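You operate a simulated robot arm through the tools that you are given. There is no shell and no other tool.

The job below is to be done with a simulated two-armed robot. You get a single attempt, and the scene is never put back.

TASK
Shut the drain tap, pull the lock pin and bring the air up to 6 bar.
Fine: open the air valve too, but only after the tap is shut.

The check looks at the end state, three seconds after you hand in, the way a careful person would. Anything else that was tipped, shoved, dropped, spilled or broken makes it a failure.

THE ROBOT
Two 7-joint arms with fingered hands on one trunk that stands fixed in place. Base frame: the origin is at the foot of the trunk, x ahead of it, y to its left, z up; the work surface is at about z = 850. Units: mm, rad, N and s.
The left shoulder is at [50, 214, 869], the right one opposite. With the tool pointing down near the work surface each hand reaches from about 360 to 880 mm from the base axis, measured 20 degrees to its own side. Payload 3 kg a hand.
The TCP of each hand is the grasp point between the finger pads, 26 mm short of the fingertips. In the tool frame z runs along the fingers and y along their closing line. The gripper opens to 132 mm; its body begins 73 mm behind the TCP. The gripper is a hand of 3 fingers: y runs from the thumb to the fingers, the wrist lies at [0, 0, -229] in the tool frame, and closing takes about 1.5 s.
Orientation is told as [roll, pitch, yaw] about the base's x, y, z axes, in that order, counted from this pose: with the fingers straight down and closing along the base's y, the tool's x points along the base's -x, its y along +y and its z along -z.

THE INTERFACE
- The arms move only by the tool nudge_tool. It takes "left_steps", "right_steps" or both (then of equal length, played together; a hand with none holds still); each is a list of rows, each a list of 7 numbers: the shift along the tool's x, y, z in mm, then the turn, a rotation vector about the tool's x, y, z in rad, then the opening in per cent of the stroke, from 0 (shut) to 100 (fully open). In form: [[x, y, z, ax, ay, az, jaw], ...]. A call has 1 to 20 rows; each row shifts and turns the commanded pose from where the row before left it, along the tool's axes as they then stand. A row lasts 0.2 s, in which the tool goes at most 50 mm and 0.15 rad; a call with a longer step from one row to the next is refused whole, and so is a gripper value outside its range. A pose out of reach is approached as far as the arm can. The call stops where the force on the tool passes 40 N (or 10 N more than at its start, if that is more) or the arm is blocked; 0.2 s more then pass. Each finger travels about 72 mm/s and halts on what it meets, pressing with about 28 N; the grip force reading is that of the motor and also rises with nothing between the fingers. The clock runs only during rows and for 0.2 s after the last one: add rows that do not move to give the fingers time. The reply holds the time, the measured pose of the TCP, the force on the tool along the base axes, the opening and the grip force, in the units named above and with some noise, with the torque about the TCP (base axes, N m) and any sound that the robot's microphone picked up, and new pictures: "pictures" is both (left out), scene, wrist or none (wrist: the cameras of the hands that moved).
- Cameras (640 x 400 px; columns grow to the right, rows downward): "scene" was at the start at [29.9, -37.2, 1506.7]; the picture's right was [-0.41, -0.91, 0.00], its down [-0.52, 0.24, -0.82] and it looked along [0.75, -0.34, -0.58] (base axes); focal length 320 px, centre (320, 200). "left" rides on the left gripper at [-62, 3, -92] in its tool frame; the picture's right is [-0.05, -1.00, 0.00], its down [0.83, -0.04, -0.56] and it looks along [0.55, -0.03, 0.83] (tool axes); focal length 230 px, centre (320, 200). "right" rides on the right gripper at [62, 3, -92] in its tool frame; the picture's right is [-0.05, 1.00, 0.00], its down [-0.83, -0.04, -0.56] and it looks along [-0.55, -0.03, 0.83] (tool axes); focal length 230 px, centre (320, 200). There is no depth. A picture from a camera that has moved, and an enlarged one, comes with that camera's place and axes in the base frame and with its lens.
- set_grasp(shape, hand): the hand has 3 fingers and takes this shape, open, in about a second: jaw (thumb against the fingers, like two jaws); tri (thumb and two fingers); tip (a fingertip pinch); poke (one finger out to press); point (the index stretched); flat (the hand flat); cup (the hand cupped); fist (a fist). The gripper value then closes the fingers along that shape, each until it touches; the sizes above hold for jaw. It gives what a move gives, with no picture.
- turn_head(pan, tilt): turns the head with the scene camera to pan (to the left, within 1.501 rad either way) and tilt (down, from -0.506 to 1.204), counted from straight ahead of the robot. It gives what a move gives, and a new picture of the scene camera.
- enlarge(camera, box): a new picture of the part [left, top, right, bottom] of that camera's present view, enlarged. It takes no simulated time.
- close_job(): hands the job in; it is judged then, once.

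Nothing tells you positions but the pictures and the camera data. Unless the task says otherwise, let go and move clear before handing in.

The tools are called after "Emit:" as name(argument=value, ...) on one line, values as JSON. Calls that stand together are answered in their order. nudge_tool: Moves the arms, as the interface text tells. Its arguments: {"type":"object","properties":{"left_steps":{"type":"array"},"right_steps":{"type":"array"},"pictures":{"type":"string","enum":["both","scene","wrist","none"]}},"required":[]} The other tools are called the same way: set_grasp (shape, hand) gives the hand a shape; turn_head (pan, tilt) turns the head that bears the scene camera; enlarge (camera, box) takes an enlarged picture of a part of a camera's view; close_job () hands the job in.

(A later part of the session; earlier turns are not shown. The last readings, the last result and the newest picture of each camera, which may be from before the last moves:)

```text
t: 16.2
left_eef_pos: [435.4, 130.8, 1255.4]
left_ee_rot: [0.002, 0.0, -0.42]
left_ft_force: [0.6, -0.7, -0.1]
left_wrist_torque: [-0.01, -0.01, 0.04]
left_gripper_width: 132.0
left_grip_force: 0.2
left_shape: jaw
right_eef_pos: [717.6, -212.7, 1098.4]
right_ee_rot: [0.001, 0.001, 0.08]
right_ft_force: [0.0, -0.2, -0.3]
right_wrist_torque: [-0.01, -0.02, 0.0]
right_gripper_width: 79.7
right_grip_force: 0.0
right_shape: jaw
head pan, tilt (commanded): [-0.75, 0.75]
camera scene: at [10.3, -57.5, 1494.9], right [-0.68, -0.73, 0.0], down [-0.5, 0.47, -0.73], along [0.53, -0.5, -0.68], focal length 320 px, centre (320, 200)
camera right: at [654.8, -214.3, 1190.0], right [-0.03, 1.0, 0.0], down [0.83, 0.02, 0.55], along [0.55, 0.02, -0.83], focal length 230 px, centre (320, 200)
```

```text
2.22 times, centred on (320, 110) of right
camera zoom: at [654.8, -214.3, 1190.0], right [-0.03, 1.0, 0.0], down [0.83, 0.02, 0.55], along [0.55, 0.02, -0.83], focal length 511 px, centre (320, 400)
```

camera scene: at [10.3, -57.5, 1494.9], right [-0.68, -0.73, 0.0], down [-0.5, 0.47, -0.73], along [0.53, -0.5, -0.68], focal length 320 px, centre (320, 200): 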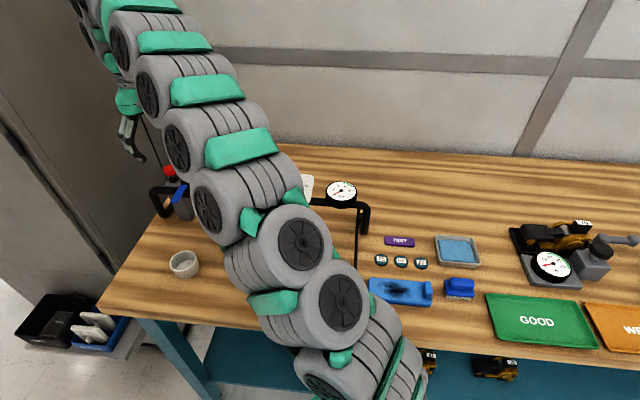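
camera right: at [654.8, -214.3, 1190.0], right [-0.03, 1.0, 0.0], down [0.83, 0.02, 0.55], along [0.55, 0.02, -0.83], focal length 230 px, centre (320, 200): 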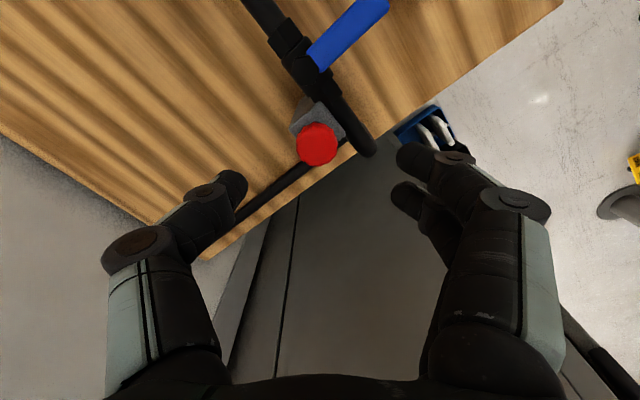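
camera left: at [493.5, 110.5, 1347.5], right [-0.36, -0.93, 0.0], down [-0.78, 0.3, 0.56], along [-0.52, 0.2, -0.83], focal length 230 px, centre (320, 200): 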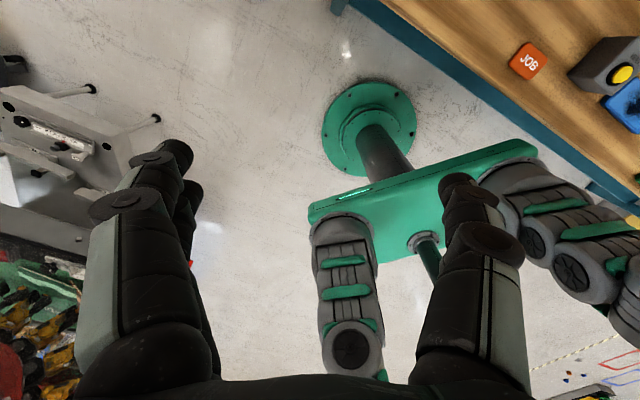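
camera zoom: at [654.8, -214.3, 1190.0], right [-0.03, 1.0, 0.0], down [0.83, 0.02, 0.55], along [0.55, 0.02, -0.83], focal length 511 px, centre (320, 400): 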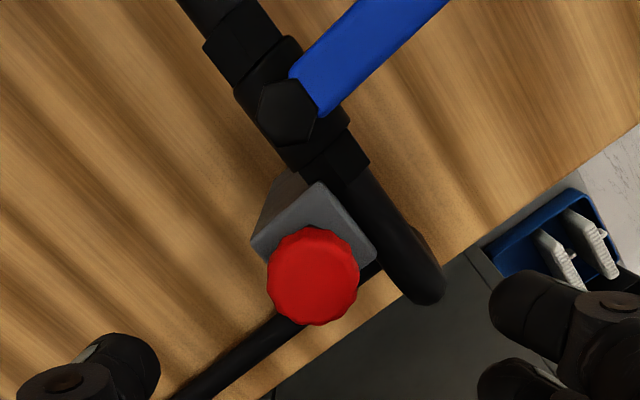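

The knob centre sits at about (718,-215). I'll correct 3 mm and descend so the pads cover the red knob.

Emit:
nudge_tool(right_steps=[[-0.6, -2.8, 22, 0, 0, 0, 60], [0, 0, 22, 0, 0, 0, 60], [0, 0, 20, 0, 0, 0, 60], [0, 0, 14, 0, 0, 0, 60], [0, 0, 4, 0, 0, 0, 60], [0, 0, 0, 0, 0, 0, 60]], pictures="wrist")

Emit:
enlarge(camera="right", box=[180, 60, 460, 300])

```text
t: 17.6
left_eef_pos: [436.1, 131.2, 1255.0]
left_ee_rot: [0.0, 0.0, -0.42]
left_ft_force: [-0.8, -0.4, 0.0]
left_wrist_torque: [0.0, -0.02, 0.05]
left_gripper_width: 132.1
left_grip_force: 0.1
left_shape: jaw
right_eef_pos: [720.2, -216.4, 1016.3]
right_ee_rot: [0.0, 0.001, 0.078]
right_ft_force: [-0.2, 0.2, 1.0]
right_wrist_torque: [0.0, -0.04, 0.01]
right_gripper_width: 79.6
right_grip_force: 0.0
right_shape: jaw
head pan, tilt (commanded): [-0.75, 0.75]
camera right: at [656.2, -218.1, 1108.4], right [-0.03, 1.0, 0.0], down [0.83, 0.02, 0.55], along [0.55, 0.01, -0.83], focal length 230 px, centre (320, 200)
```

right: 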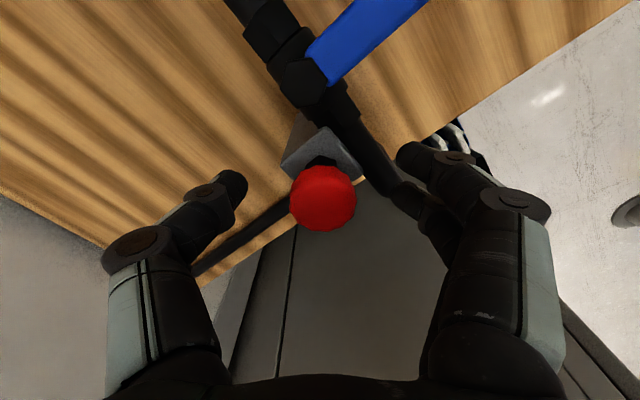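

```text
1.67 times, centred on (320, 180) of right
camera zoom: at [656.2, -218.1, 1108.4], right [-0.03, 1.0, 0.0], down [0.83, 0.02, 0.55], along [0.55, 0.01, -0.83], focal length 384 px, centre (320, 233)
```

zoom: 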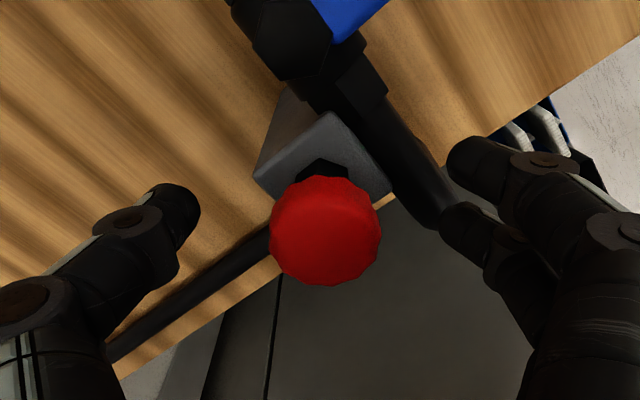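

The knob is centred between thumb and fingers. I'll close on it.

Emit:
nudge_tool(right_steps=[[0, 0, 0, 0, 0, 0, 40], [0, 0, 0, 0, 0, 0, 25], [0, 0, 0, 0, 0, 0, 10], [0, 0, 0, 0, 0, 0, 0], [0, 0, 0, 0, 0, 0, 0]], pictures="wrist")

Emit:
enlarge(camera="right", box=[180, 60, 460, 300])

```text
t: 18.8
left_eef_pos: [435.7, 130.6, 1254.7]
left_ee_rot: [-0.001, -0.001, -0.418]
left_ft_force: [0.7, -0.4, 0.7]
left_wrist_torque: [-0.01, 0.02, 0.02]
left_gripper_width: 131.9
left_grip_force: 0.0
left_shape: jaw
right_eef_pos: [718.0, -217.2, 1016.3]
right_ee_rot: [-0.001, 0.003, 0.078]
right_ft_force: [-5.2, -5.5, -5.6]
right_wrist_torque: [-0.02, 0.02, -0.1]
right_gripper_width: 14.0
right_grip_force: 28.3
right_shape: jaw
head pan, tilt (commanded): [-0.75, 0.75]
camera right: at [655.9, -218.9, 1108.2], right [-0.03, 1.0, 0.0], down [0.83, 0.02, 0.55], along [0.55, 0.01, -0.83], focal length 230 px, centre (320, 200)
```

right: 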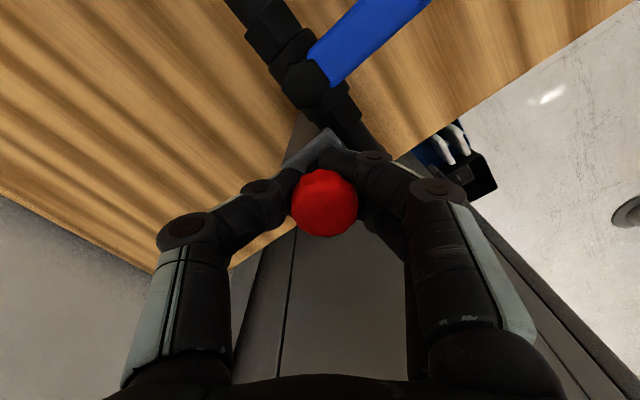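

```text
1.67 times, centred on (320, 180) of right
camera zoom: at [655.9, -218.9, 1108.2], right [-0.03, 1.0, 0.0], down [0.83, 0.02, 0.55], along [0.55, 0.01, -0.83], focal length 384 px, centre (320, 233)
```

zoom: 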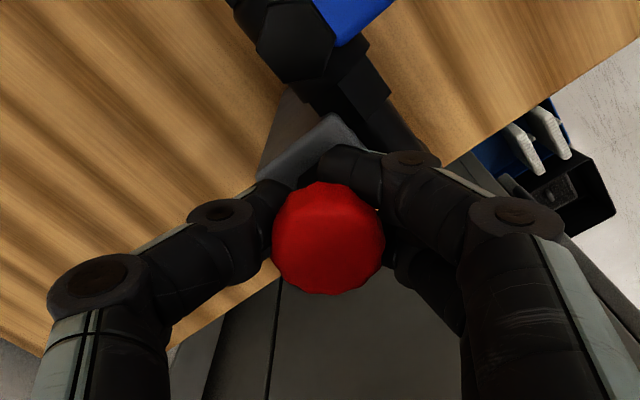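

The fingertips have closed under the knob around its stem, which is a good hold for pulling. I'll pull straight up in small steps.

Emit:
nudge_tool(right_steps=[[0, 0, -4, 0, 0, 0, 0], [0, 0, -4, 0, 0, 0, 0], [0, 0, -4, 0, 0, 0, 0], [0, 0, -4, 0, 0, 0, 0]], pictures="wrist")

Emit:
enlarge(camera="right", box=[180, 60, 460, 300])

```text
t: 19.5
left_eef_pos: [436.7, 129.3, 1255.3]
left_ee_rot: [0.001, 0.002, -0.418]
left_ft_force: [-0.5, 0.0, 0.1]
left_wrist_torque: [-0.02, 0.07, 0.02]
left_gripper_width: 131.9
left_grip_force: 0.0
left_shape: jaw
right_eef_pos: [718.1, -217.2, 1020.3]
right_ee_rot: [0.001, 0.013, 0.078]
right_ft_force: [8.2, -6.4, -20.0]
right_wrist_torque: [0.19, -0.15, -0.06]
right_gripper_width: 9.6
right_grip_force: 27.9
right_shape: jaw
head pan, tilt (commanded): [-0.75, 0.75]
stopped in row 3 (right hand): the force on the tool passed its limit at 44 N (the readings are from after the stop); the commanded pose is now the measured one
camera right: at [656.0, -219.0, 1112.7], right [-0.03, 1.0, 0.0], down [0.84, 0.02, 0.55], along [0.55, 0.01, -0.84], focal length 230 px, centre (320, 200)
```

right: 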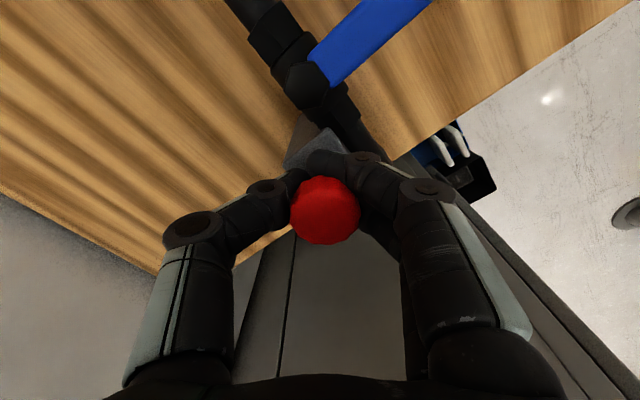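

```text
1.67 times, centred on (320, 180) of right
camera zoom: at [656.0, -219.0, 1112.7], right [-0.03, 1.0, 0.0], down [0.84, 0.02, 0.55], along [0.55, 0.01, -0.84], focal length 384 px, centre (320, 233)
```

zoom: 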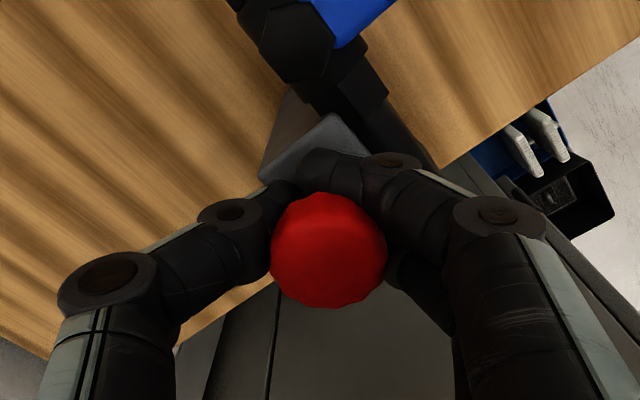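

The hand rose 4 mm and the fingers slipped from the nut onto the thinner stem before the force limit stopped it. I'll keep pulling more gently.

Emit:
nudge_tool(right_steps=[[0, 0, -2, 0, 0, 0, 0], [0, 0, -2, 0, 0, 0, 0], [0, 0, -2, 0, 0, 0, 0], [0, 0, -2, 0, 0, 0, 0], [0, 0, -2, 0, 0, 0, 0], [0, 0, -2, 0, 0, 0, 0]], pictures="wrist")

Emit:
enlarge(camera="right", box=[180, 60, 460, 300])

```text
t: 20.0
left_eef_pos: [436.5, 131.1, 1254.8]
left_ee_rot: [0.001, 0.0, -0.417]
left_ft_force: [0.7, 1.1, 0.1]
left_wrist_torque: [0.01, 0.02, 0.0]
left_gripper_width: 131.9
left_grip_force: 0.0
left_shape: jaw
right_eef_pos: [718.7, -217.9, 1019.4]
right_ee_rot: [0.0, 0.016, 0.078]
right_ft_force: [13.0, -3.8, -21.7]
right_wrist_torque: [0.18, -0.25, -0.05]
right_gripper_width: 9.4
right_grip_force: 27.5
right_shape: jaw
head pan, tilt (commanded): [-0.75, 0.75]
stopped in row 2 (right hand): the force on the tool passed its limit at 43 N (the readings are from after the stop); the commanded pose is now the measured one
camera right: at [656.1, -219.1, 1113.2], right [-0.03, 1.0, 0.0], down [0.84, 0.02, 0.54], along [0.54, 0.01, -0.84], focal length 230 px, centre (320, 200)
```

right: 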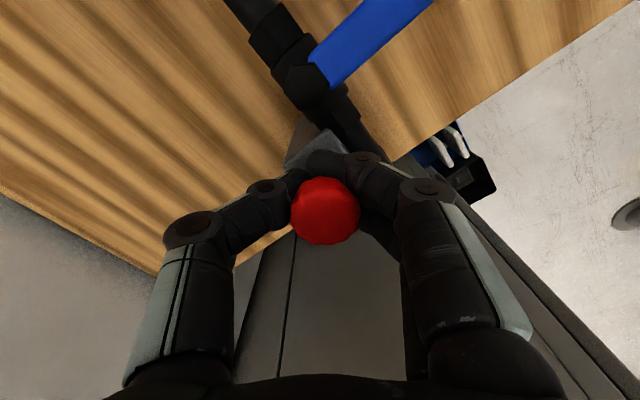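

```text
1.67 times, centred on (320, 180) of right
camera zoom: at [656.1, -219.1, 1113.2], right [-0.03, 1.0, 0.0], down [0.84, 0.02, 0.54], along [0.54, 0.01, -0.84], focal length 384 px, centre (320, 233)
```

zoom: 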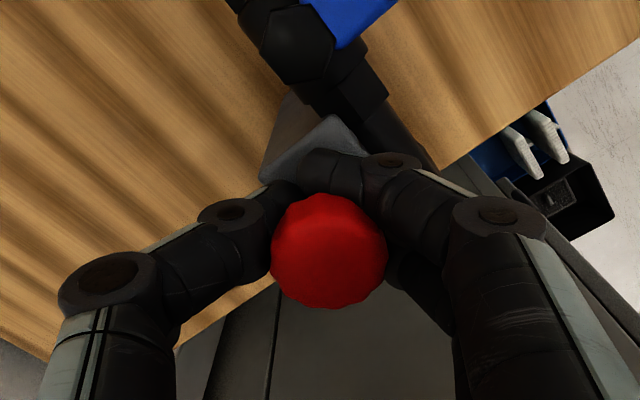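

By size and place in the picture the red knob seems to have risen about 8–9 mm and then met a hard stop. I'll check it from the head camera.

Emit:
enlarge(camera="scene", box=[130, 130, 230, 230])

Emit:
enlarge(camera="left", box=[320, 0, 640, 200])

```text
4.00 times, centred on (180, 180) of scene
camera zoom: at [10.8, -57.6, 1494.9], right [-0.68, -0.73, 0.0], down [-0.5, 0.47, -0.73], along [0.53, -0.5, -0.68], focal length 1280 px, centre (880, 280)
```

zoom: 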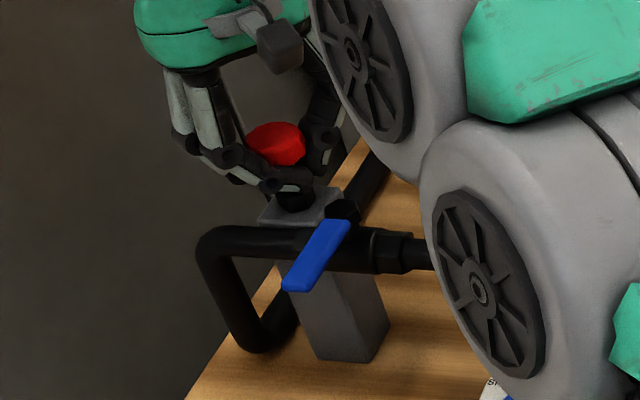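

```text
2.00 times, centred on (480, 100) of left
camera zoom: at [493.8, 110.9, 1347.8], right [-0.36, -0.93, 0.0], down [-0.78, 0.3, 0.55], along [-0.52, 0.2, -0.83], focal length 460 px, centre (0, 400)
```

zoom: 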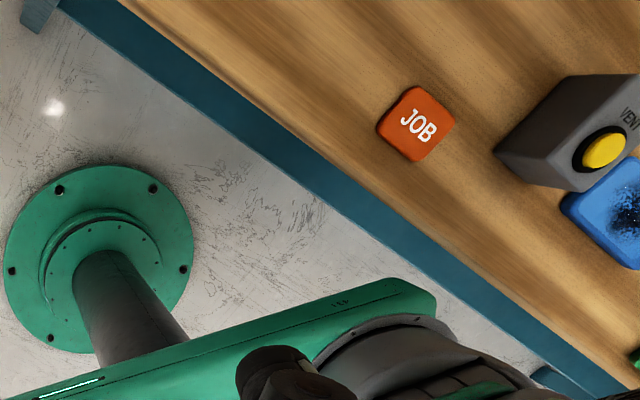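

The head camera agrees that the knob is now about 10–14 mm higher than before. I'll open the fingers and see whether the pin stays up.

Emit:
nudge_tool(right_steps=[[0, 0, 0, 0, 0, 0, 20], [0, 0, 0, 0, 0, 0, 40], [0, 0, 0, 0, 0, 0, 60], [0, 0, 0, 0, 0, 0, 60], [0, 0, 0, 0, 0, 0, 60]])

Emit:
enlarge(camera="right", box=[180, 60, 460, 300])

Emit:
enlarge(camera="scene", box=[100, 130, 260, 230])

```text
t: 21.2
left_eef_pos: [436.4, 130.2, 1255.5]
left_ee_rot: [0.001, -0.001, -0.419]
left_ft_force: [0.3, 0.3, 0.3]
left_wrist_torque: [0.01, 0.02, 0.02]
left_gripper_width: 131.7
left_grip_force: 0.1
left_shape: jaw
right_eef_pos: [717.3, -217.5, 1019.8]
right_ee_rot: [-0.001, 0.012, 0.079]
right_ft_force: [0.1, 0.5, 0.0]
right_wrist_torque: [0.01, 0.0, 0.03]
right_gripper_width: 78.5
right_grip_force: 0.1
right_shape: jaw
head pan, tilt (commanded): [-0.75, 0.75]
camera scene: at [10.3, -57.5, 1494.9], right [-0.68, -0.73, 0.0], down [-0.5, 0.47, -0.73], along [0.53, -0.5, -0.68], focal length 320 px, centre (320, 200)
camera right: at [655.6, -218.9, 1114.7], right [-0.03, 1.0, 0.0], down [0.84, 0.02, 0.54], along [0.54, 0.01, -0.84], focal length 230 px, centre (320, 200)
```

scene: 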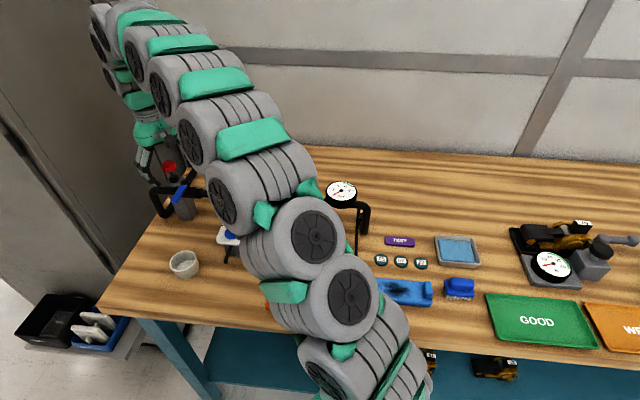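
right: 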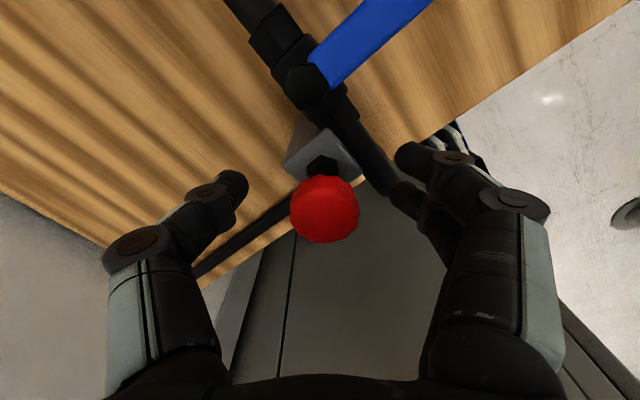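

```text
1.67 times, centred on (320, 180) of right
camera zoom: at [655.6, -218.9, 1114.7], right [-0.03, 1.0, 0.0], down [0.84, 0.02, 0.54], along [0.54, 0.01, -0.84], focal length 384 px, centre (320, 233)
```

zoom: 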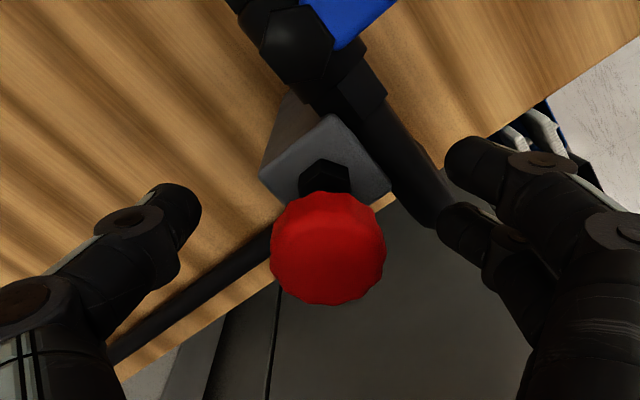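

```text
4.00 times, centred on (180, 180) of scene
camera zoom: at [10.3, -57.5, 1494.9], right [-0.68, -0.73, 0.0], down [-0.5, 0.47, -0.73], along [0.53, -0.5, -0.68], focal length 1280 px, centre (880, 280)
```

zoom: 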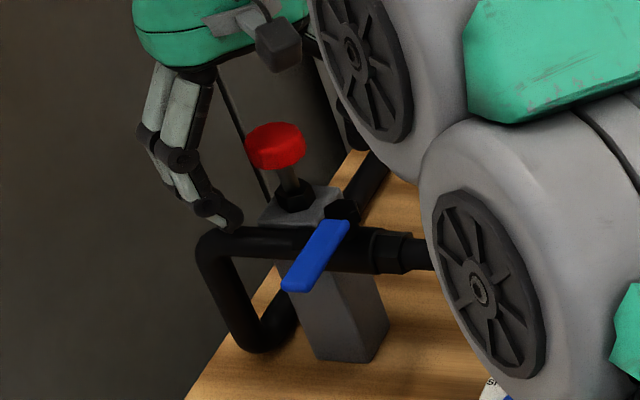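

The pin stays up with the stem showing. Next I lift clear and line the hand up over the lever, about 50 mm out from its hub, turned to close across it.

Emit:
nudge_tool(right_steps=[[0, 0, -20, 0, 0, 0, 60], [0, 0, -30, 0, 0, 0, 60], [0, 0, -30, 0, 0, 0, 60], [41.7, 16.7, 0, 0, 0, 0, 60], [41.7, 16.7, 0, 0, 0, 0, 60], [0, 0, 0, 0, 0, 0.131, 60], [0, 0, 0, 0, 0, 0.131, 60], [0, 0, 0, 0, 0, 0.131, 60], [0, 0, 0, 0, 0, 0.131, 50], [0, 0, 0, 0, 0, 0.131, 50], [0, 0, 0, 0, 0, 0.131, 50], [0, 0, 0, 0, 0, 0.131, 50], [0, 0, 0, 0, 0, 0, 50]])

Emit:
enlarge(camera="right", box=[180, 20, 460, 200])

Emit:
enlarge(camera="scene", box=[100, 130, 260, 230])

```text
t: 24.0
left_eef_pos: [436.8, 130.7, 1255.1]
left_ee_rot: [0.001, 0.0, -0.419]
left_ft_force: [-0.3, 0.3, -0.8]
left_wrist_torque: [0.0, 0.01, 0.0]
left_gripper_width: 131.9
left_grip_force: 0.1
left_shape: jaw
right_eef_pos: [633.7, -191.0, 1103.5]
right_ee_rot: [-0.01, 0.01, -0.84]
right_ft_force: [-0.3, -0.4, 0.6]
right_wrist_torque: [0.0, 0.0, 0.02]
right_gripper_width: 66.7
right_grip_force: 0.0
right_shape: jaw
head pan, tilt (commanded): [-0.75, 0.75]
camera scene: at [10.3, -57.5, 1494.9], right [-0.68, -0.73, 0.0], down [-0.5, 0.47, -0.73], along [0.53, -0.5, -0.68], focal length 320 px, centre (320, 200)
camera right: at [594.0, -142.9, 1195.4], right [0.78, 0.63, -0.01], down [0.53, -0.65, 0.55], along [0.34, -0.43, -0.84], focal length 230 px, centre (320, 200)
```

scene: 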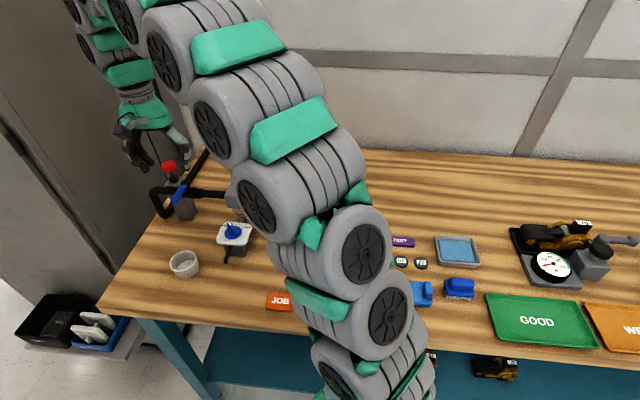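
right: 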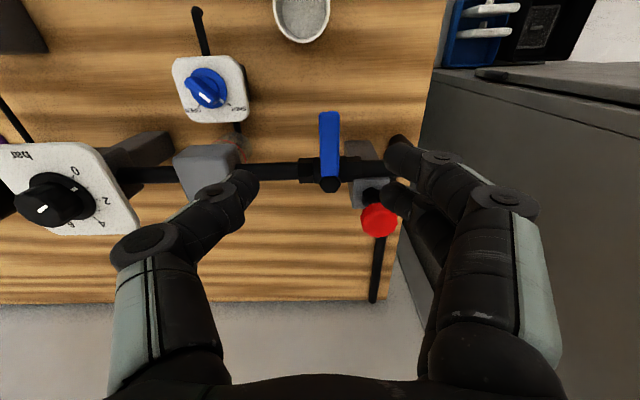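

```text
2.22 times, centred on (320, 110) of right
camera zoom: at [594.0, -142.9, 1195.4], right [0.78, 0.63, -0.01], down [0.53, -0.65, 0.55], along [0.34, -0.43, -0.84], focal length 511 px, centre (320, 400)
```

zoom: 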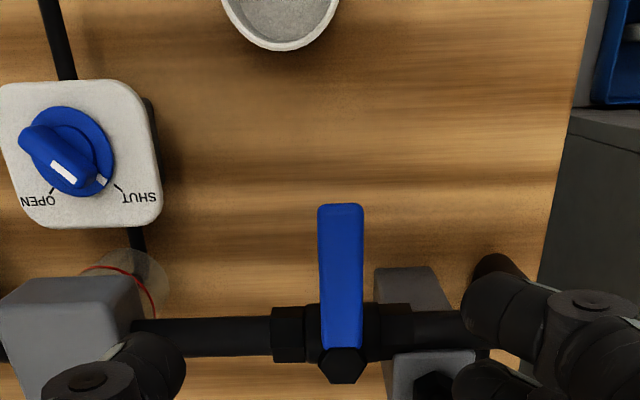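

```text
4.00 times, centred on (180, 180) of scene
camera zoom: at [10.3, -57.5, 1494.9], right [-0.68, -0.73, 0.0], down [-0.5, 0.47, -0.73], along [0.53, -0.5, -0.68], focal length 1280 px, centre (880, 280)
```

zoom: 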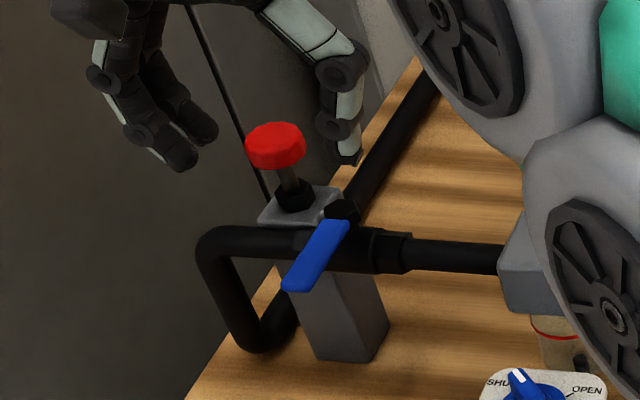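

Seen from here the drain tap's mark is right on SHUT, the pin is up, and the lever is square to the pipe, about 8 mm towards the finger side. I'll correct sideways and come down partway.

Emit:
nudge_tool(right_steps=[[0, 4, 15, 0.005, -0.005, 0, 50], [0, 4, 20, 0.005, -0.005, 0, 50], [0, 0, 20, 0, 0, 0, 50], [0, 0, 0, 0, 0, 0, 50]], pictures="wrist")

Emit:
enlarge(camera="right", box=[180, 60, 460, 240])

```text
t: 25.0
left_eef_pos: [435.9, 131.2, 1254.9]
left_ee_rot: [0.0, 0.0, -0.419]
left_ft_force: [1.5, -0.9, -0.1]
left_wrist_torque: [0.01, -0.01, 0.03]
left_gripper_width: 131.6
left_grip_force: 0.1
left_shape: jaw
right_eef_pos: [636.6, -185.9, 1046.8]
right_ee_rot: [-0.022, -0.001, -0.841]
right_ft_force: [-0.1, 1.2, -0.8]
right_wrist_torque: [-0.02, 0.03, 0.01]
right_gripper_width: 66.5
right_grip_force: 0.1
right_shape: jaw
head pan, tilt (commanded): [-0.75, 0.75]
camera right: at [598.7, -136.7, 1138.8], right [0.78, 0.63, -0.02], down [0.53, -0.64, 0.56], along [0.34, -0.44, -0.83], focal length 230 px, centre (320, 200)
```

right: 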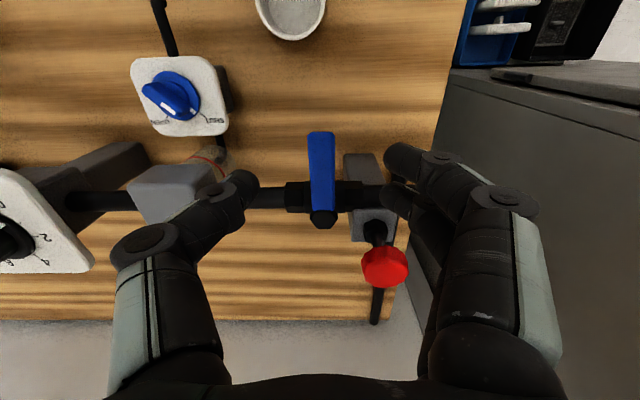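

```text
2.22 times, centred on (320, 150) of right
camera zoom: at [598.7, -136.7, 1138.8], right [0.78, 0.63, -0.02], down [0.53, -0.64, 0.56], along [0.34, -0.44, -0.83], focal length 511 px, centre (320, 311)
```

zoom: 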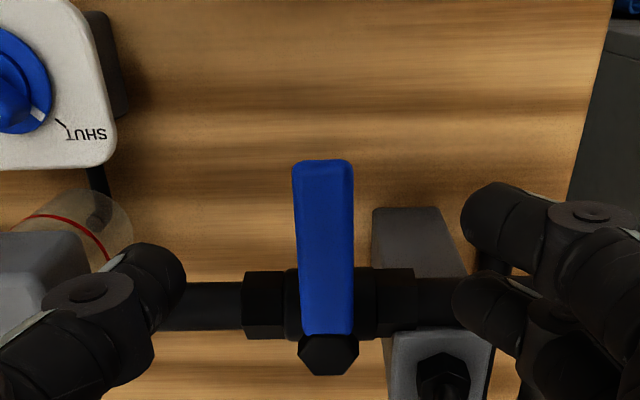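

The lever is centred in the opening. I'll descend so the fingertips reach just below the lever but stay above the pipe, then close.

Emit:
nudge_tool(right_steps=[[0, 1, 14, 0.01, 0, 0, 50], [0, 1, 12, 0.01, 0, 0, 50], [0, 0, 6, 0, 0, 0, 50], [0, 0, 0, 0, 0, 0, 30], [0, 0, 0, 0, 0, 0, 15], [0, 0, 0, 0, 0, 0, 0], [0, 0, 0, 0, 0, 0, 0], [0, 0, 0, 0, 0, 0, 0]], pictures="wrist")

Emit:
enlarge(camera="right", box=[180, 60, 460, 300])

Emit:
enlarge(camera="scene", box=[100, 130, 260, 230])

```text
t: 26.8
left_eef_pos: [437.2, 130.2, 1255.6]
left_ee_rot: [0.001, -0.001, -0.419]
left_ft_force: [0.7, -0.4, -1.0]
left_wrist_torque: [0.04, 0.01, 0.01]
left_gripper_width: 132.1
left_grip_force: 0.1
left_shape: jaw
right_eef_pos: [639.9, -185.7, 1016.2]
right_ee_rot: [-0.041, -0.002, -0.84]
right_ft_force: [-0.2, -0.7, -0.9]
right_wrist_torque: [-0.03, 0.03, -0.02]
right_gripper_width: 13.0
right_grip_force: 28.4
right_shape: jaw
head pan, tilt (commanded): [-0.75, 0.75]
camera right: at [601.7, -134.5, 1107.4], right [0.78, 0.63, -0.04], down [0.54, -0.63, 0.56], along [0.32, -0.46, -0.83], focal length 230 px, centre (320, 200)
```

right: 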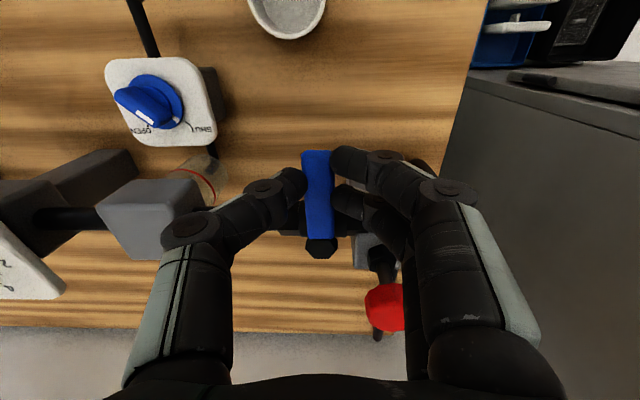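

```text
1.67 times, centred on (320, 180) of right
camera zoom: at [601.7, -134.5, 1107.4], right [0.78, 0.63, -0.04], down [0.54, -0.63, 0.56], along [0.32, -0.46, -0.83], focal length 384 px, centre (320, 233)
```

zoom: 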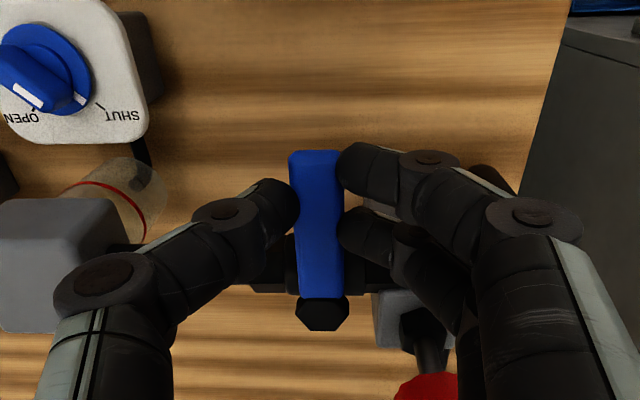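

```text
4.00 times, centred on (180, 180) of scene
camera zoom: at [10.3, -57.5, 1494.9], right [-0.68, -0.73, 0.0], down [-0.5, 0.47, -0.73], along [0.53, -0.5, -0.68], focal length 1280 px, centre (880, 280)
```

zoom: 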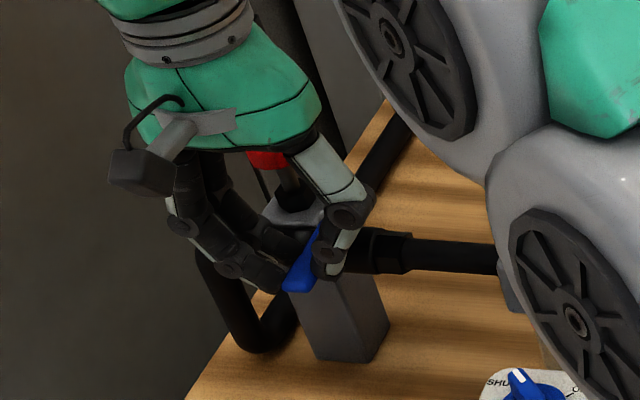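

The lever is gripped. I'll test gently which way it turns, trying counter-clockwise (towards the filter) first.

Emit:
nudge_tool(right_steps=[[-0.05, -2.15, 0, 0, 0, -0.05, 0], [-0.05, -2.15, 0, 0, 0, -0.05, 0], [-0.05, -2.15, 0, 0, 0, -0.05, 0]], pictures="wrist")

Emit:
enlarge(camera="right", box=[180, 60, 460, 300])

```text
t: 27.6
left_eef_pos: [436.6, 130.4, 1254.2]
left_ee_rot: [-0.001, 0.0, -0.418]
left_ft_force: [-0.8, -0.1, 0.0]
left_wrist_torque: [0.01, 0.03, -0.03]
left_gripper_width: 131.9
left_grip_force: 0.0
left_shape: jaw
right_eef_pos: [634.0, -190.3, 1015.1]
right_ee_rot: [-0.042, 0.006, -0.69]
right_ft_force: [-3.5, 3.4, -0.4]
right_wrist_torque: [0.04, 0.07, -0.07]
right_gripper_width: 12.8
right_grip_force: 27.9
right_shape: jaw
head pan, tilt (commanded): [-0.75, 0.75]
camera right: at [590.1, -146.0, 1107.9], right [0.67, 0.74, -0.04], down [0.63, -0.55, 0.55], along [0.38, -0.4, -0.83], focal length 230 px, centre (320, 200)
```

right: 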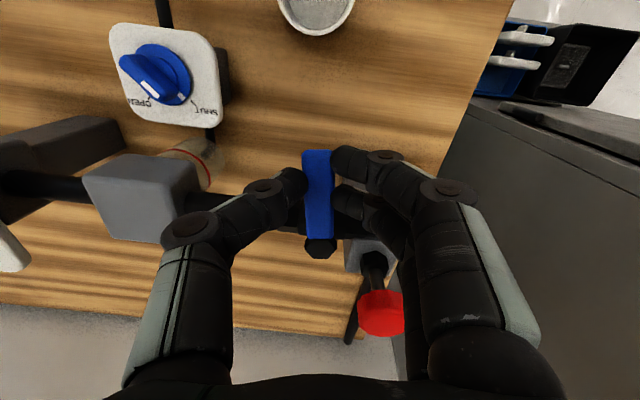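

```text
1.67 times, centred on (320, 180) of right
camera zoom: at [590.1, -146.0, 1107.9], right [0.67, 0.74, -0.04], down [0.63, -0.55, 0.55], along [0.38, -0.4, -0.83], focal length 384 px, centre (320, 233)
```

zoom: 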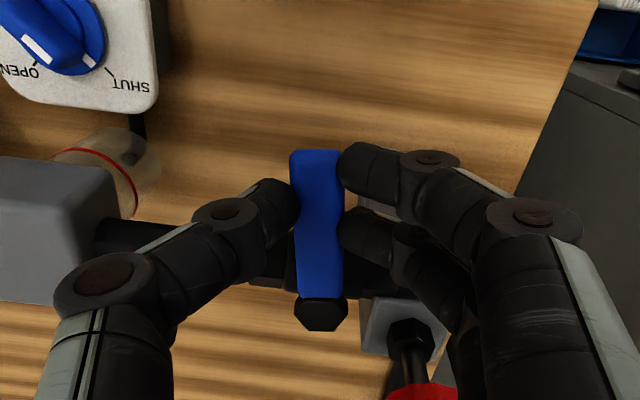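

The lever turns freely counter-clockwise. I'll continue along its arc.

Emit:
nudge_tool(right_steps=[[-0.21, -4.3, 0, 0, 0, -0.1, 0], [-0.21, -4.3, 0, 0, 0, -0.1, 0], [-0.21, -4.3, 0, 0, 0, -0.1, 0], [-0.21, -4.3, 0, 0, 0, -0.1, 0], [-0.21, -4.3, 0, 0, 0, -0.1, 0], [-0.21, -4.3, 0, 0, 0, -0.1, 0], [-0.21, -4.3, 0, 0, 0, -0.1, 0]], pictures="wrist")

Emit:
enlarge(camera="right", box=[180, 60, 460, 300])

```text
t: 29.2
left_eef_pos: [435.3, 131.7, 1255.0]
left_ee_rot: [0.0, 0.0, -0.42]
left_ft_force: [0.7, 0.5, 0.1]
left_wrist_torque: [-0.01, 0.0, 0.01]
left_gripper_width: 131.7
left_grip_force: 0.0
left_shape: jaw
right_eef_pos: [627.5, -219.2, 1019.0]
right_ee_rot: [-0.031, 0.019, 0.009]
right_ft_force: [-8.3, -1.2, 22.1]
right_wrist_torque: [-0.13, 0.19, -0.21]
right_gripper_width: 11.0
right_grip_force: 28.0
right_shape: jaw
head pan, tilt (commanded): [-0.75, 0.75]
camera right: at [565.4, -213.6, 1113.3], right [0.04, 1.0, -0.03], down [0.84, -0.02, 0.54], along [0.54, -0.05, -0.84], focal length 230 px, centre (320, 200)
```

right: 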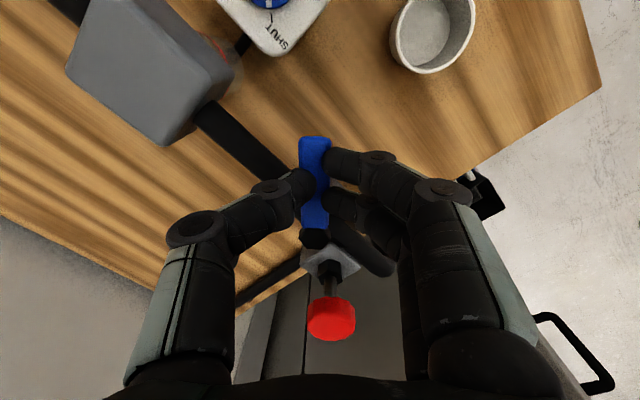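

```text
1.67 times, centred on (320, 180) of right
camera zoom: at [565.4, -213.6, 1113.3], right [0.04, 1.0, -0.03], down [0.84, -0.02, 0.54], along [0.54, -0.05, -0.84], focal length 384 px, centre (320, 233)
```

zoom: 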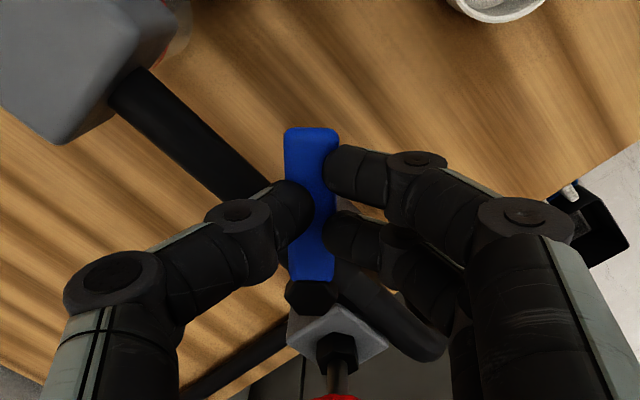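

The fingertips are riding on the valve body (22 N upwards), so I'll raise the hand a few millimetres while continuing the arc.

Emit:
nudge_tool(right_steps=[[0, 0, -4, 0, 0, 0, 0], [-0.21, -4.3, -3, 0, 0, -0.1, 0], [-0.21, -4.3, 0, 0, 0, -0.1, 0], [-0.21, -4.3, 0, 0, 0, -0.1, 0]], pictures="wrist")

Emit:
enlarge(camera="right", box=[180, 60, 460, 300])

```text
t: 30.2
left_eef_pos: [435.0, 131.6, 1255.4]
left_ee_rot: [-0.001, -0.001, -0.419]
left_ft_force: [0.2, 1.0, 0.3]
left_wrist_torque: [0.01, 0.01, 0.01]
left_gripper_width: 131.9
left_grip_force: 0.1
left_shape: jaw
right_eef_pos: [627.3, -230.1, 1025.0]
right_ee_rot: [-0.017, 0.036, 0.313]
right_ft_force: [1.1, 0.6, 0.0]
right_wrist_torque: [0.02, 0.0, -0.01]
right_gripper_width: 6.7
right_grip_force: 27.8
right_shape: jaw
head pan, tilt (commanded): [-0.75, 0.75]
camera right: at [568.5, -243.4, 1119.2], right [-0.26, 0.97, -0.02], down [0.82, 0.23, 0.53], along [0.51, 0.12, -0.85], focal length 230 px, centre (320, 200)
```

right: 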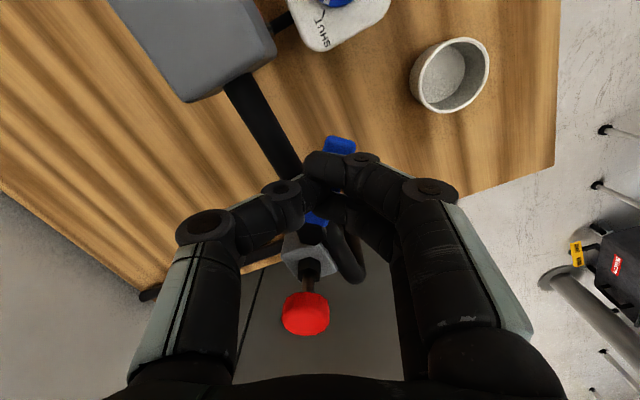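

```text
1.67 times, centred on (320, 180) of right
camera zoom: at [568.5, -243.4, 1119.2], right [-0.26, 0.97, -0.02], down [0.82, 0.23, 0.53], along [0.51, 0.12, -0.85], focal length 384 px, centre (320, 233)
```

zoom: 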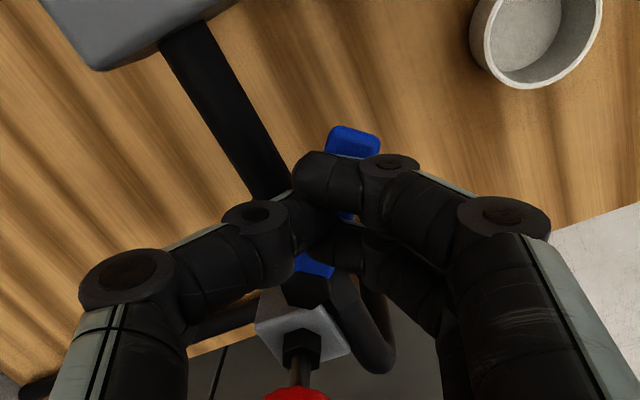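

The fingers slipped over the top of the lever at about the halfway point. I'll lift, straighten the hand and look at where the lever now stands.

Emit:
nudge_tool(right_steps=[[0, 0, -25, 0, 0, 0, 0], [0, 0, -25, 0, 0, 0, 10], [0, 0, 0, -0.017, -0.036, 0.1, 30], [0, 0, 0, 0, 0, 0.107, 45], [0, 0, 0, 0, 0, 0.107, 45], [16.3, 8, 0, 0, 0, 0, 45], [0, 0, 0, 0, 0, 0, 45]])

Emit:
enlarge(camera="right", box=[180, 40, 460, 240])

Emit:
enlarge(camera="scene", box=[100, 130, 260, 230])

```text
t: 31.8
left_eef_pos: [435.3, 131.0, 1254.8]
left_ee_rot: [0.002, -0.001, -0.418]
left_ft_force: [0.2, -0.2, 0.9]
left_wrist_torque: [-0.01, 0.01, -0.02]
left_gripper_width: 132.1
left_grip_force: 0.0
left_shape: jaw
right_eef_pos: [613.8, -218.8, 1075.4]
right_ee_rot: [-0.002, -0.002, -0.003]
right_ft_force: [-0.1, 0.7, 0.4]
right_wrist_torque: [0.03, -0.02, -0.03]
right_gripper_width: 58.7
right_grip_force: 0.0
right_shape: jaw
head pan, tilt (commanded): [-0.75, 0.75]
camera scene: at [10.3, -57.5, 1494.9], right [-0.68, -0.73, 0.0], down [-0.5, 0.47, -0.73], along [0.53, -0.5, -0.68], focal length 320 px, centre (320, 200)
camera right: at [550.6, -216.0, 1166.5], right [0.06, 1.0, 0.0], down [0.83, -0.04, 0.56], along [0.56, -0.03, -0.83], focal length 230 px, centre (320, 200)
```

scene: 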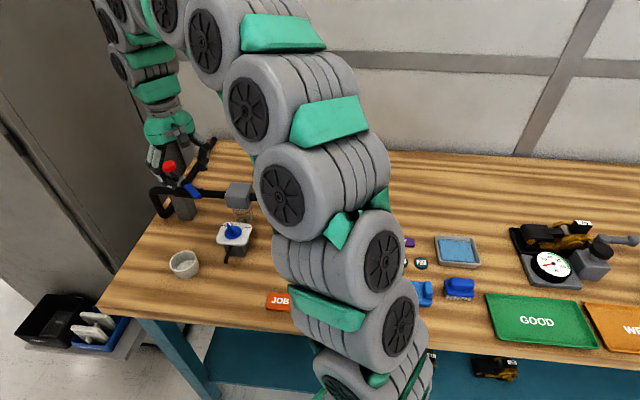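
right: 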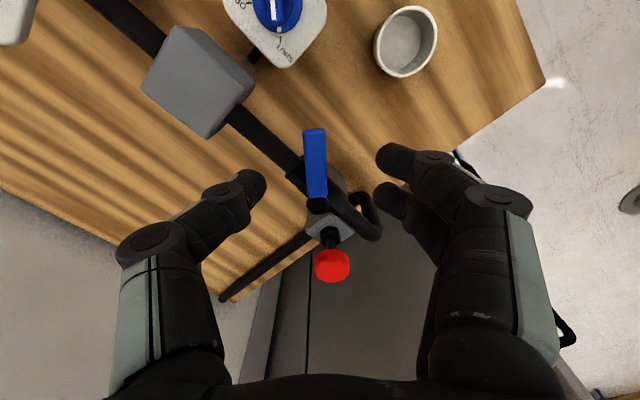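

```text
2.00 times, centred on (320, 140) of right
camera zoom: at [550.6, -216.0, 1166.5], right [0.06, 1.0, 0.0], down [0.83, -0.04, 0.56], along [0.56, -0.03, -0.83], focal length 460 px, centre (320, 320)
```

zoom: 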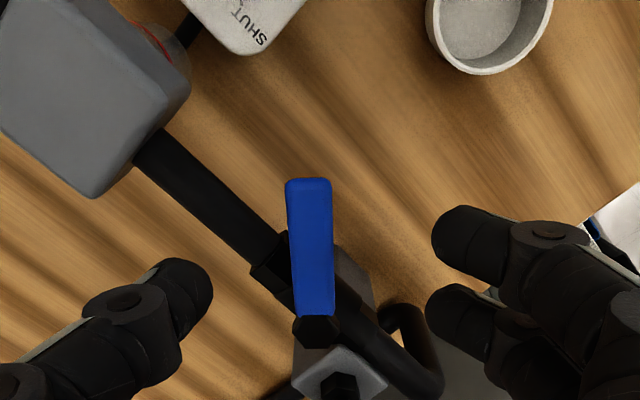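

```text
4.00 times, centred on (180, 180) of scene
camera zoom: at [10.3, -57.5, 1494.9], right [-0.68, -0.73, 0.0], down [-0.5, 0.47, -0.73], along [0.53, -0.5, -0.68], focal length 1280 px, centre (880, 280)
```

zoom: 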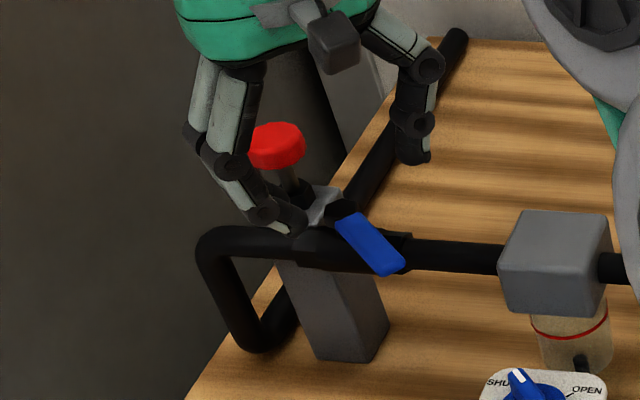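

The lever is now at about 180°, roughly halfway; it needs about 42° more to lie along the pipe. I'll re-grip it further out (55 mm from the hub) and finish the turn.

Emit:
nudge_tool(right_steps=[[3.8, -4.2, 10, 0, 0, 0, 45], [0, 0, 20, 0, 0, 0, 45], [0, 0, 18, 0, 0, 0, 45], [0, 0, 11, 0, 0, 0, 45], [0, 0, 0, 0, 0, 0, 45], [0, 0, 0, 0, 0, 0, 25], [0, 0, 0, 0, 0, 0, 10], [0, 0, 0, 0, 0, 0, 0], [0, 0, 0, 0, 0, 0, 0]], pictures="wrist")

Emit:
enlarge(camera="right", box=[180, 60, 460, 300])

Emit:
enlarge(camera="scene", box=[100, 130, 260, 230])

```text
t: 33.8
left_eef_pos: [435.5, 131.0, 1256.0]
left_ee_rot: [0.002, 0.0, -0.419]
left_ft_force: [-0.3, -0.3, -0.1]
left_wrist_torque: [0.0, 0.06, 0.01]
left_gripper_width: 131.7
left_grip_force: 0.1
left_shape: jaw
right_eef_pos: [609.1, -224.5, 1015.0]
right_ee_rot: [-0.004, -0.002, -0.003]
right_ft_force: [-0.3, 1.0, 1.5]
right_wrist_torque: [0.11, -0.01, 0.13]
right_gripper_width: 5.5
right_grip_force: 28.0
right_shape: jaw
head pan, tilt (commanded): [-0.75, 0.75]
camera right: at [545.4, -222.4, 1107.3], right [0.06, 1.0, 0.0], down [0.83, -0.04, 0.56], along [0.56, -0.03, -0.83], focal length 230 px, centre (320, 200)
```

right: 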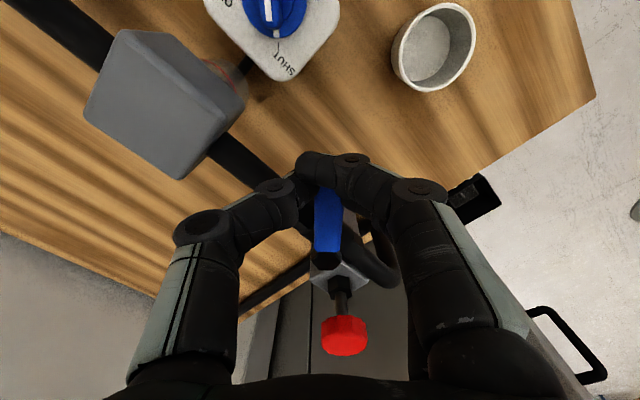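

```text
1.67 times, centred on (320, 180) of right
camera zoom: at [545.4, -222.4, 1107.3], right [0.06, 1.0, 0.0], down [0.83, -0.04, 0.56], along [0.56, -0.03, -0.83], focal length 384 px, centre (320, 233)
```

zoom: 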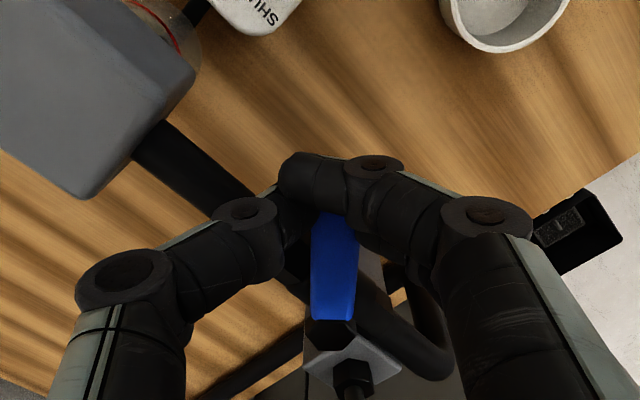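

```text
4.00 times, centred on (180, 180) of scene
camera zoom: at [10.3, -57.5, 1494.9], right [-0.68, -0.73, 0.0], down [-0.5, 0.47, -0.73], along [0.53, -0.5, -0.68], focal length 1280 px, centre (880, 280)
```

zoom: 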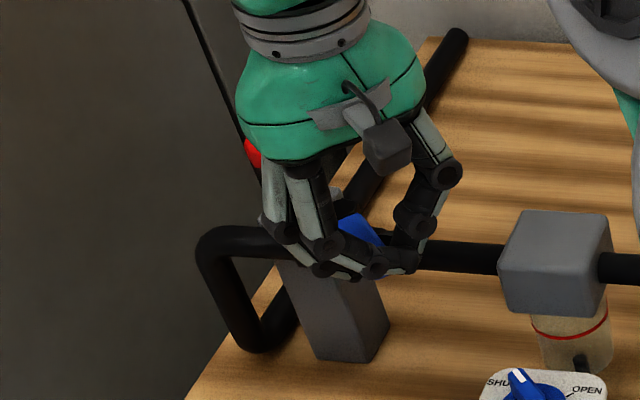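

Thumb and inner finger hold the lever, while the outer finger wraps just past its tip. I'll continue the counter-clockwise arc about the hub.

Emit:
nudge_tool(right_steps=[[-0.27, -5.5, 0, 0, 0, -0.1, 0], [-0.27, -5.5, 0, 0, 0, -0.1, 0], [-0.27, -5.5, 0, 0, 0, -0.1, 0], [-0.27, -5.5, 0, 0, 0, -0.1, 0]], pictures="wrist")

Emit:
enlarge(camera="right", box=[180, 60, 460, 300])

Emit:
enlarge(camera="scene", box=[100, 130, 260, 230])

```text
t: 34.8
left_eef_pos: [436.5, 130.9, 1254.1]
left_ee_rot: [-0.002, 0.0, -0.42]
left_ft_force: [-0.5, -0.5, 0.4]
left_wrist_torque: [-0.01, 0.02, -0.02]
left_gripper_width: 131.8
left_grip_force: 0.1
left_shape: jaw
right_eef_pos: [613.7, -246.9, 1014.7]
right_ee_rot: [-0.002, -0.001, 0.399]
right_ft_force: [-2.7, 1.8, 3.6]
right_wrist_torque: [0.17, 0.05, 0.06]
right_gripper_width: 4.9
right_grip_force: 27.8
right_shape: jaw
head pan, tilt (commanded): [-0.75, 0.75]
camera right: at [553.7, -267.8, 1107.2], right [-0.34, 0.94, 0.0], down [0.78, 0.28, 0.56], along [0.52, 0.18, -0.83], focal length 230 px, centre (320, 200)
```

right: 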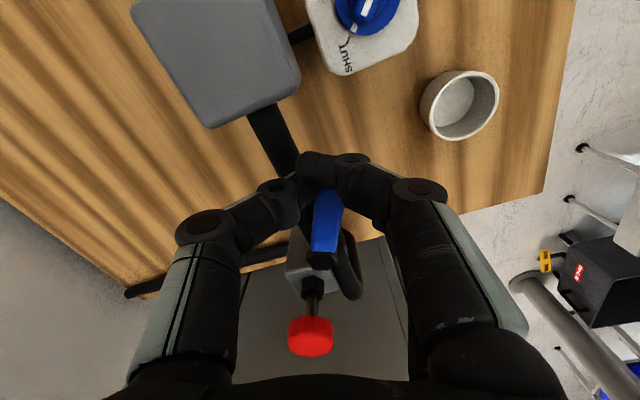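

```text
1.67 times, centred on (320, 180) of right
camera zoom: at [553.7, -267.8, 1107.2], right [-0.34, 0.94, 0.0], down [0.78, 0.28, 0.56], along [0.52, 0.18, -0.83], focal length 384 px, centre (320, 233)
```

zoom: 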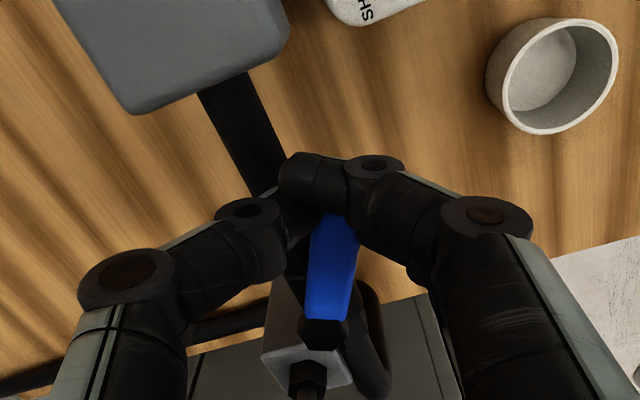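

```text
4.00 times, centred on (180, 180) of scene
camera zoom: at [10.2, -57.5, 1494.9], right [-0.68, -0.73, 0.0], down [-0.5, 0.47, -0.73], along [0.53, -0.5, -0.68], focal length 1280 px, centre (880, 280)
```

zoom: 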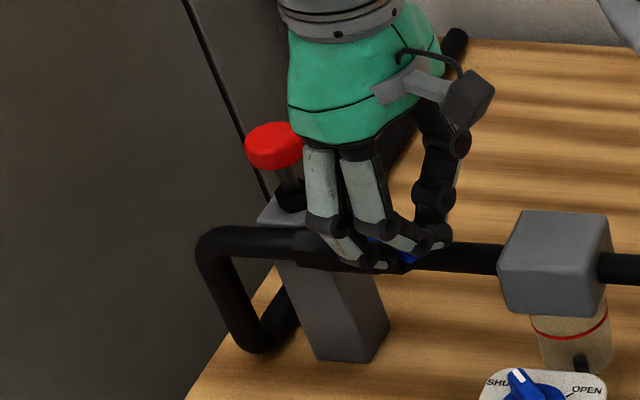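

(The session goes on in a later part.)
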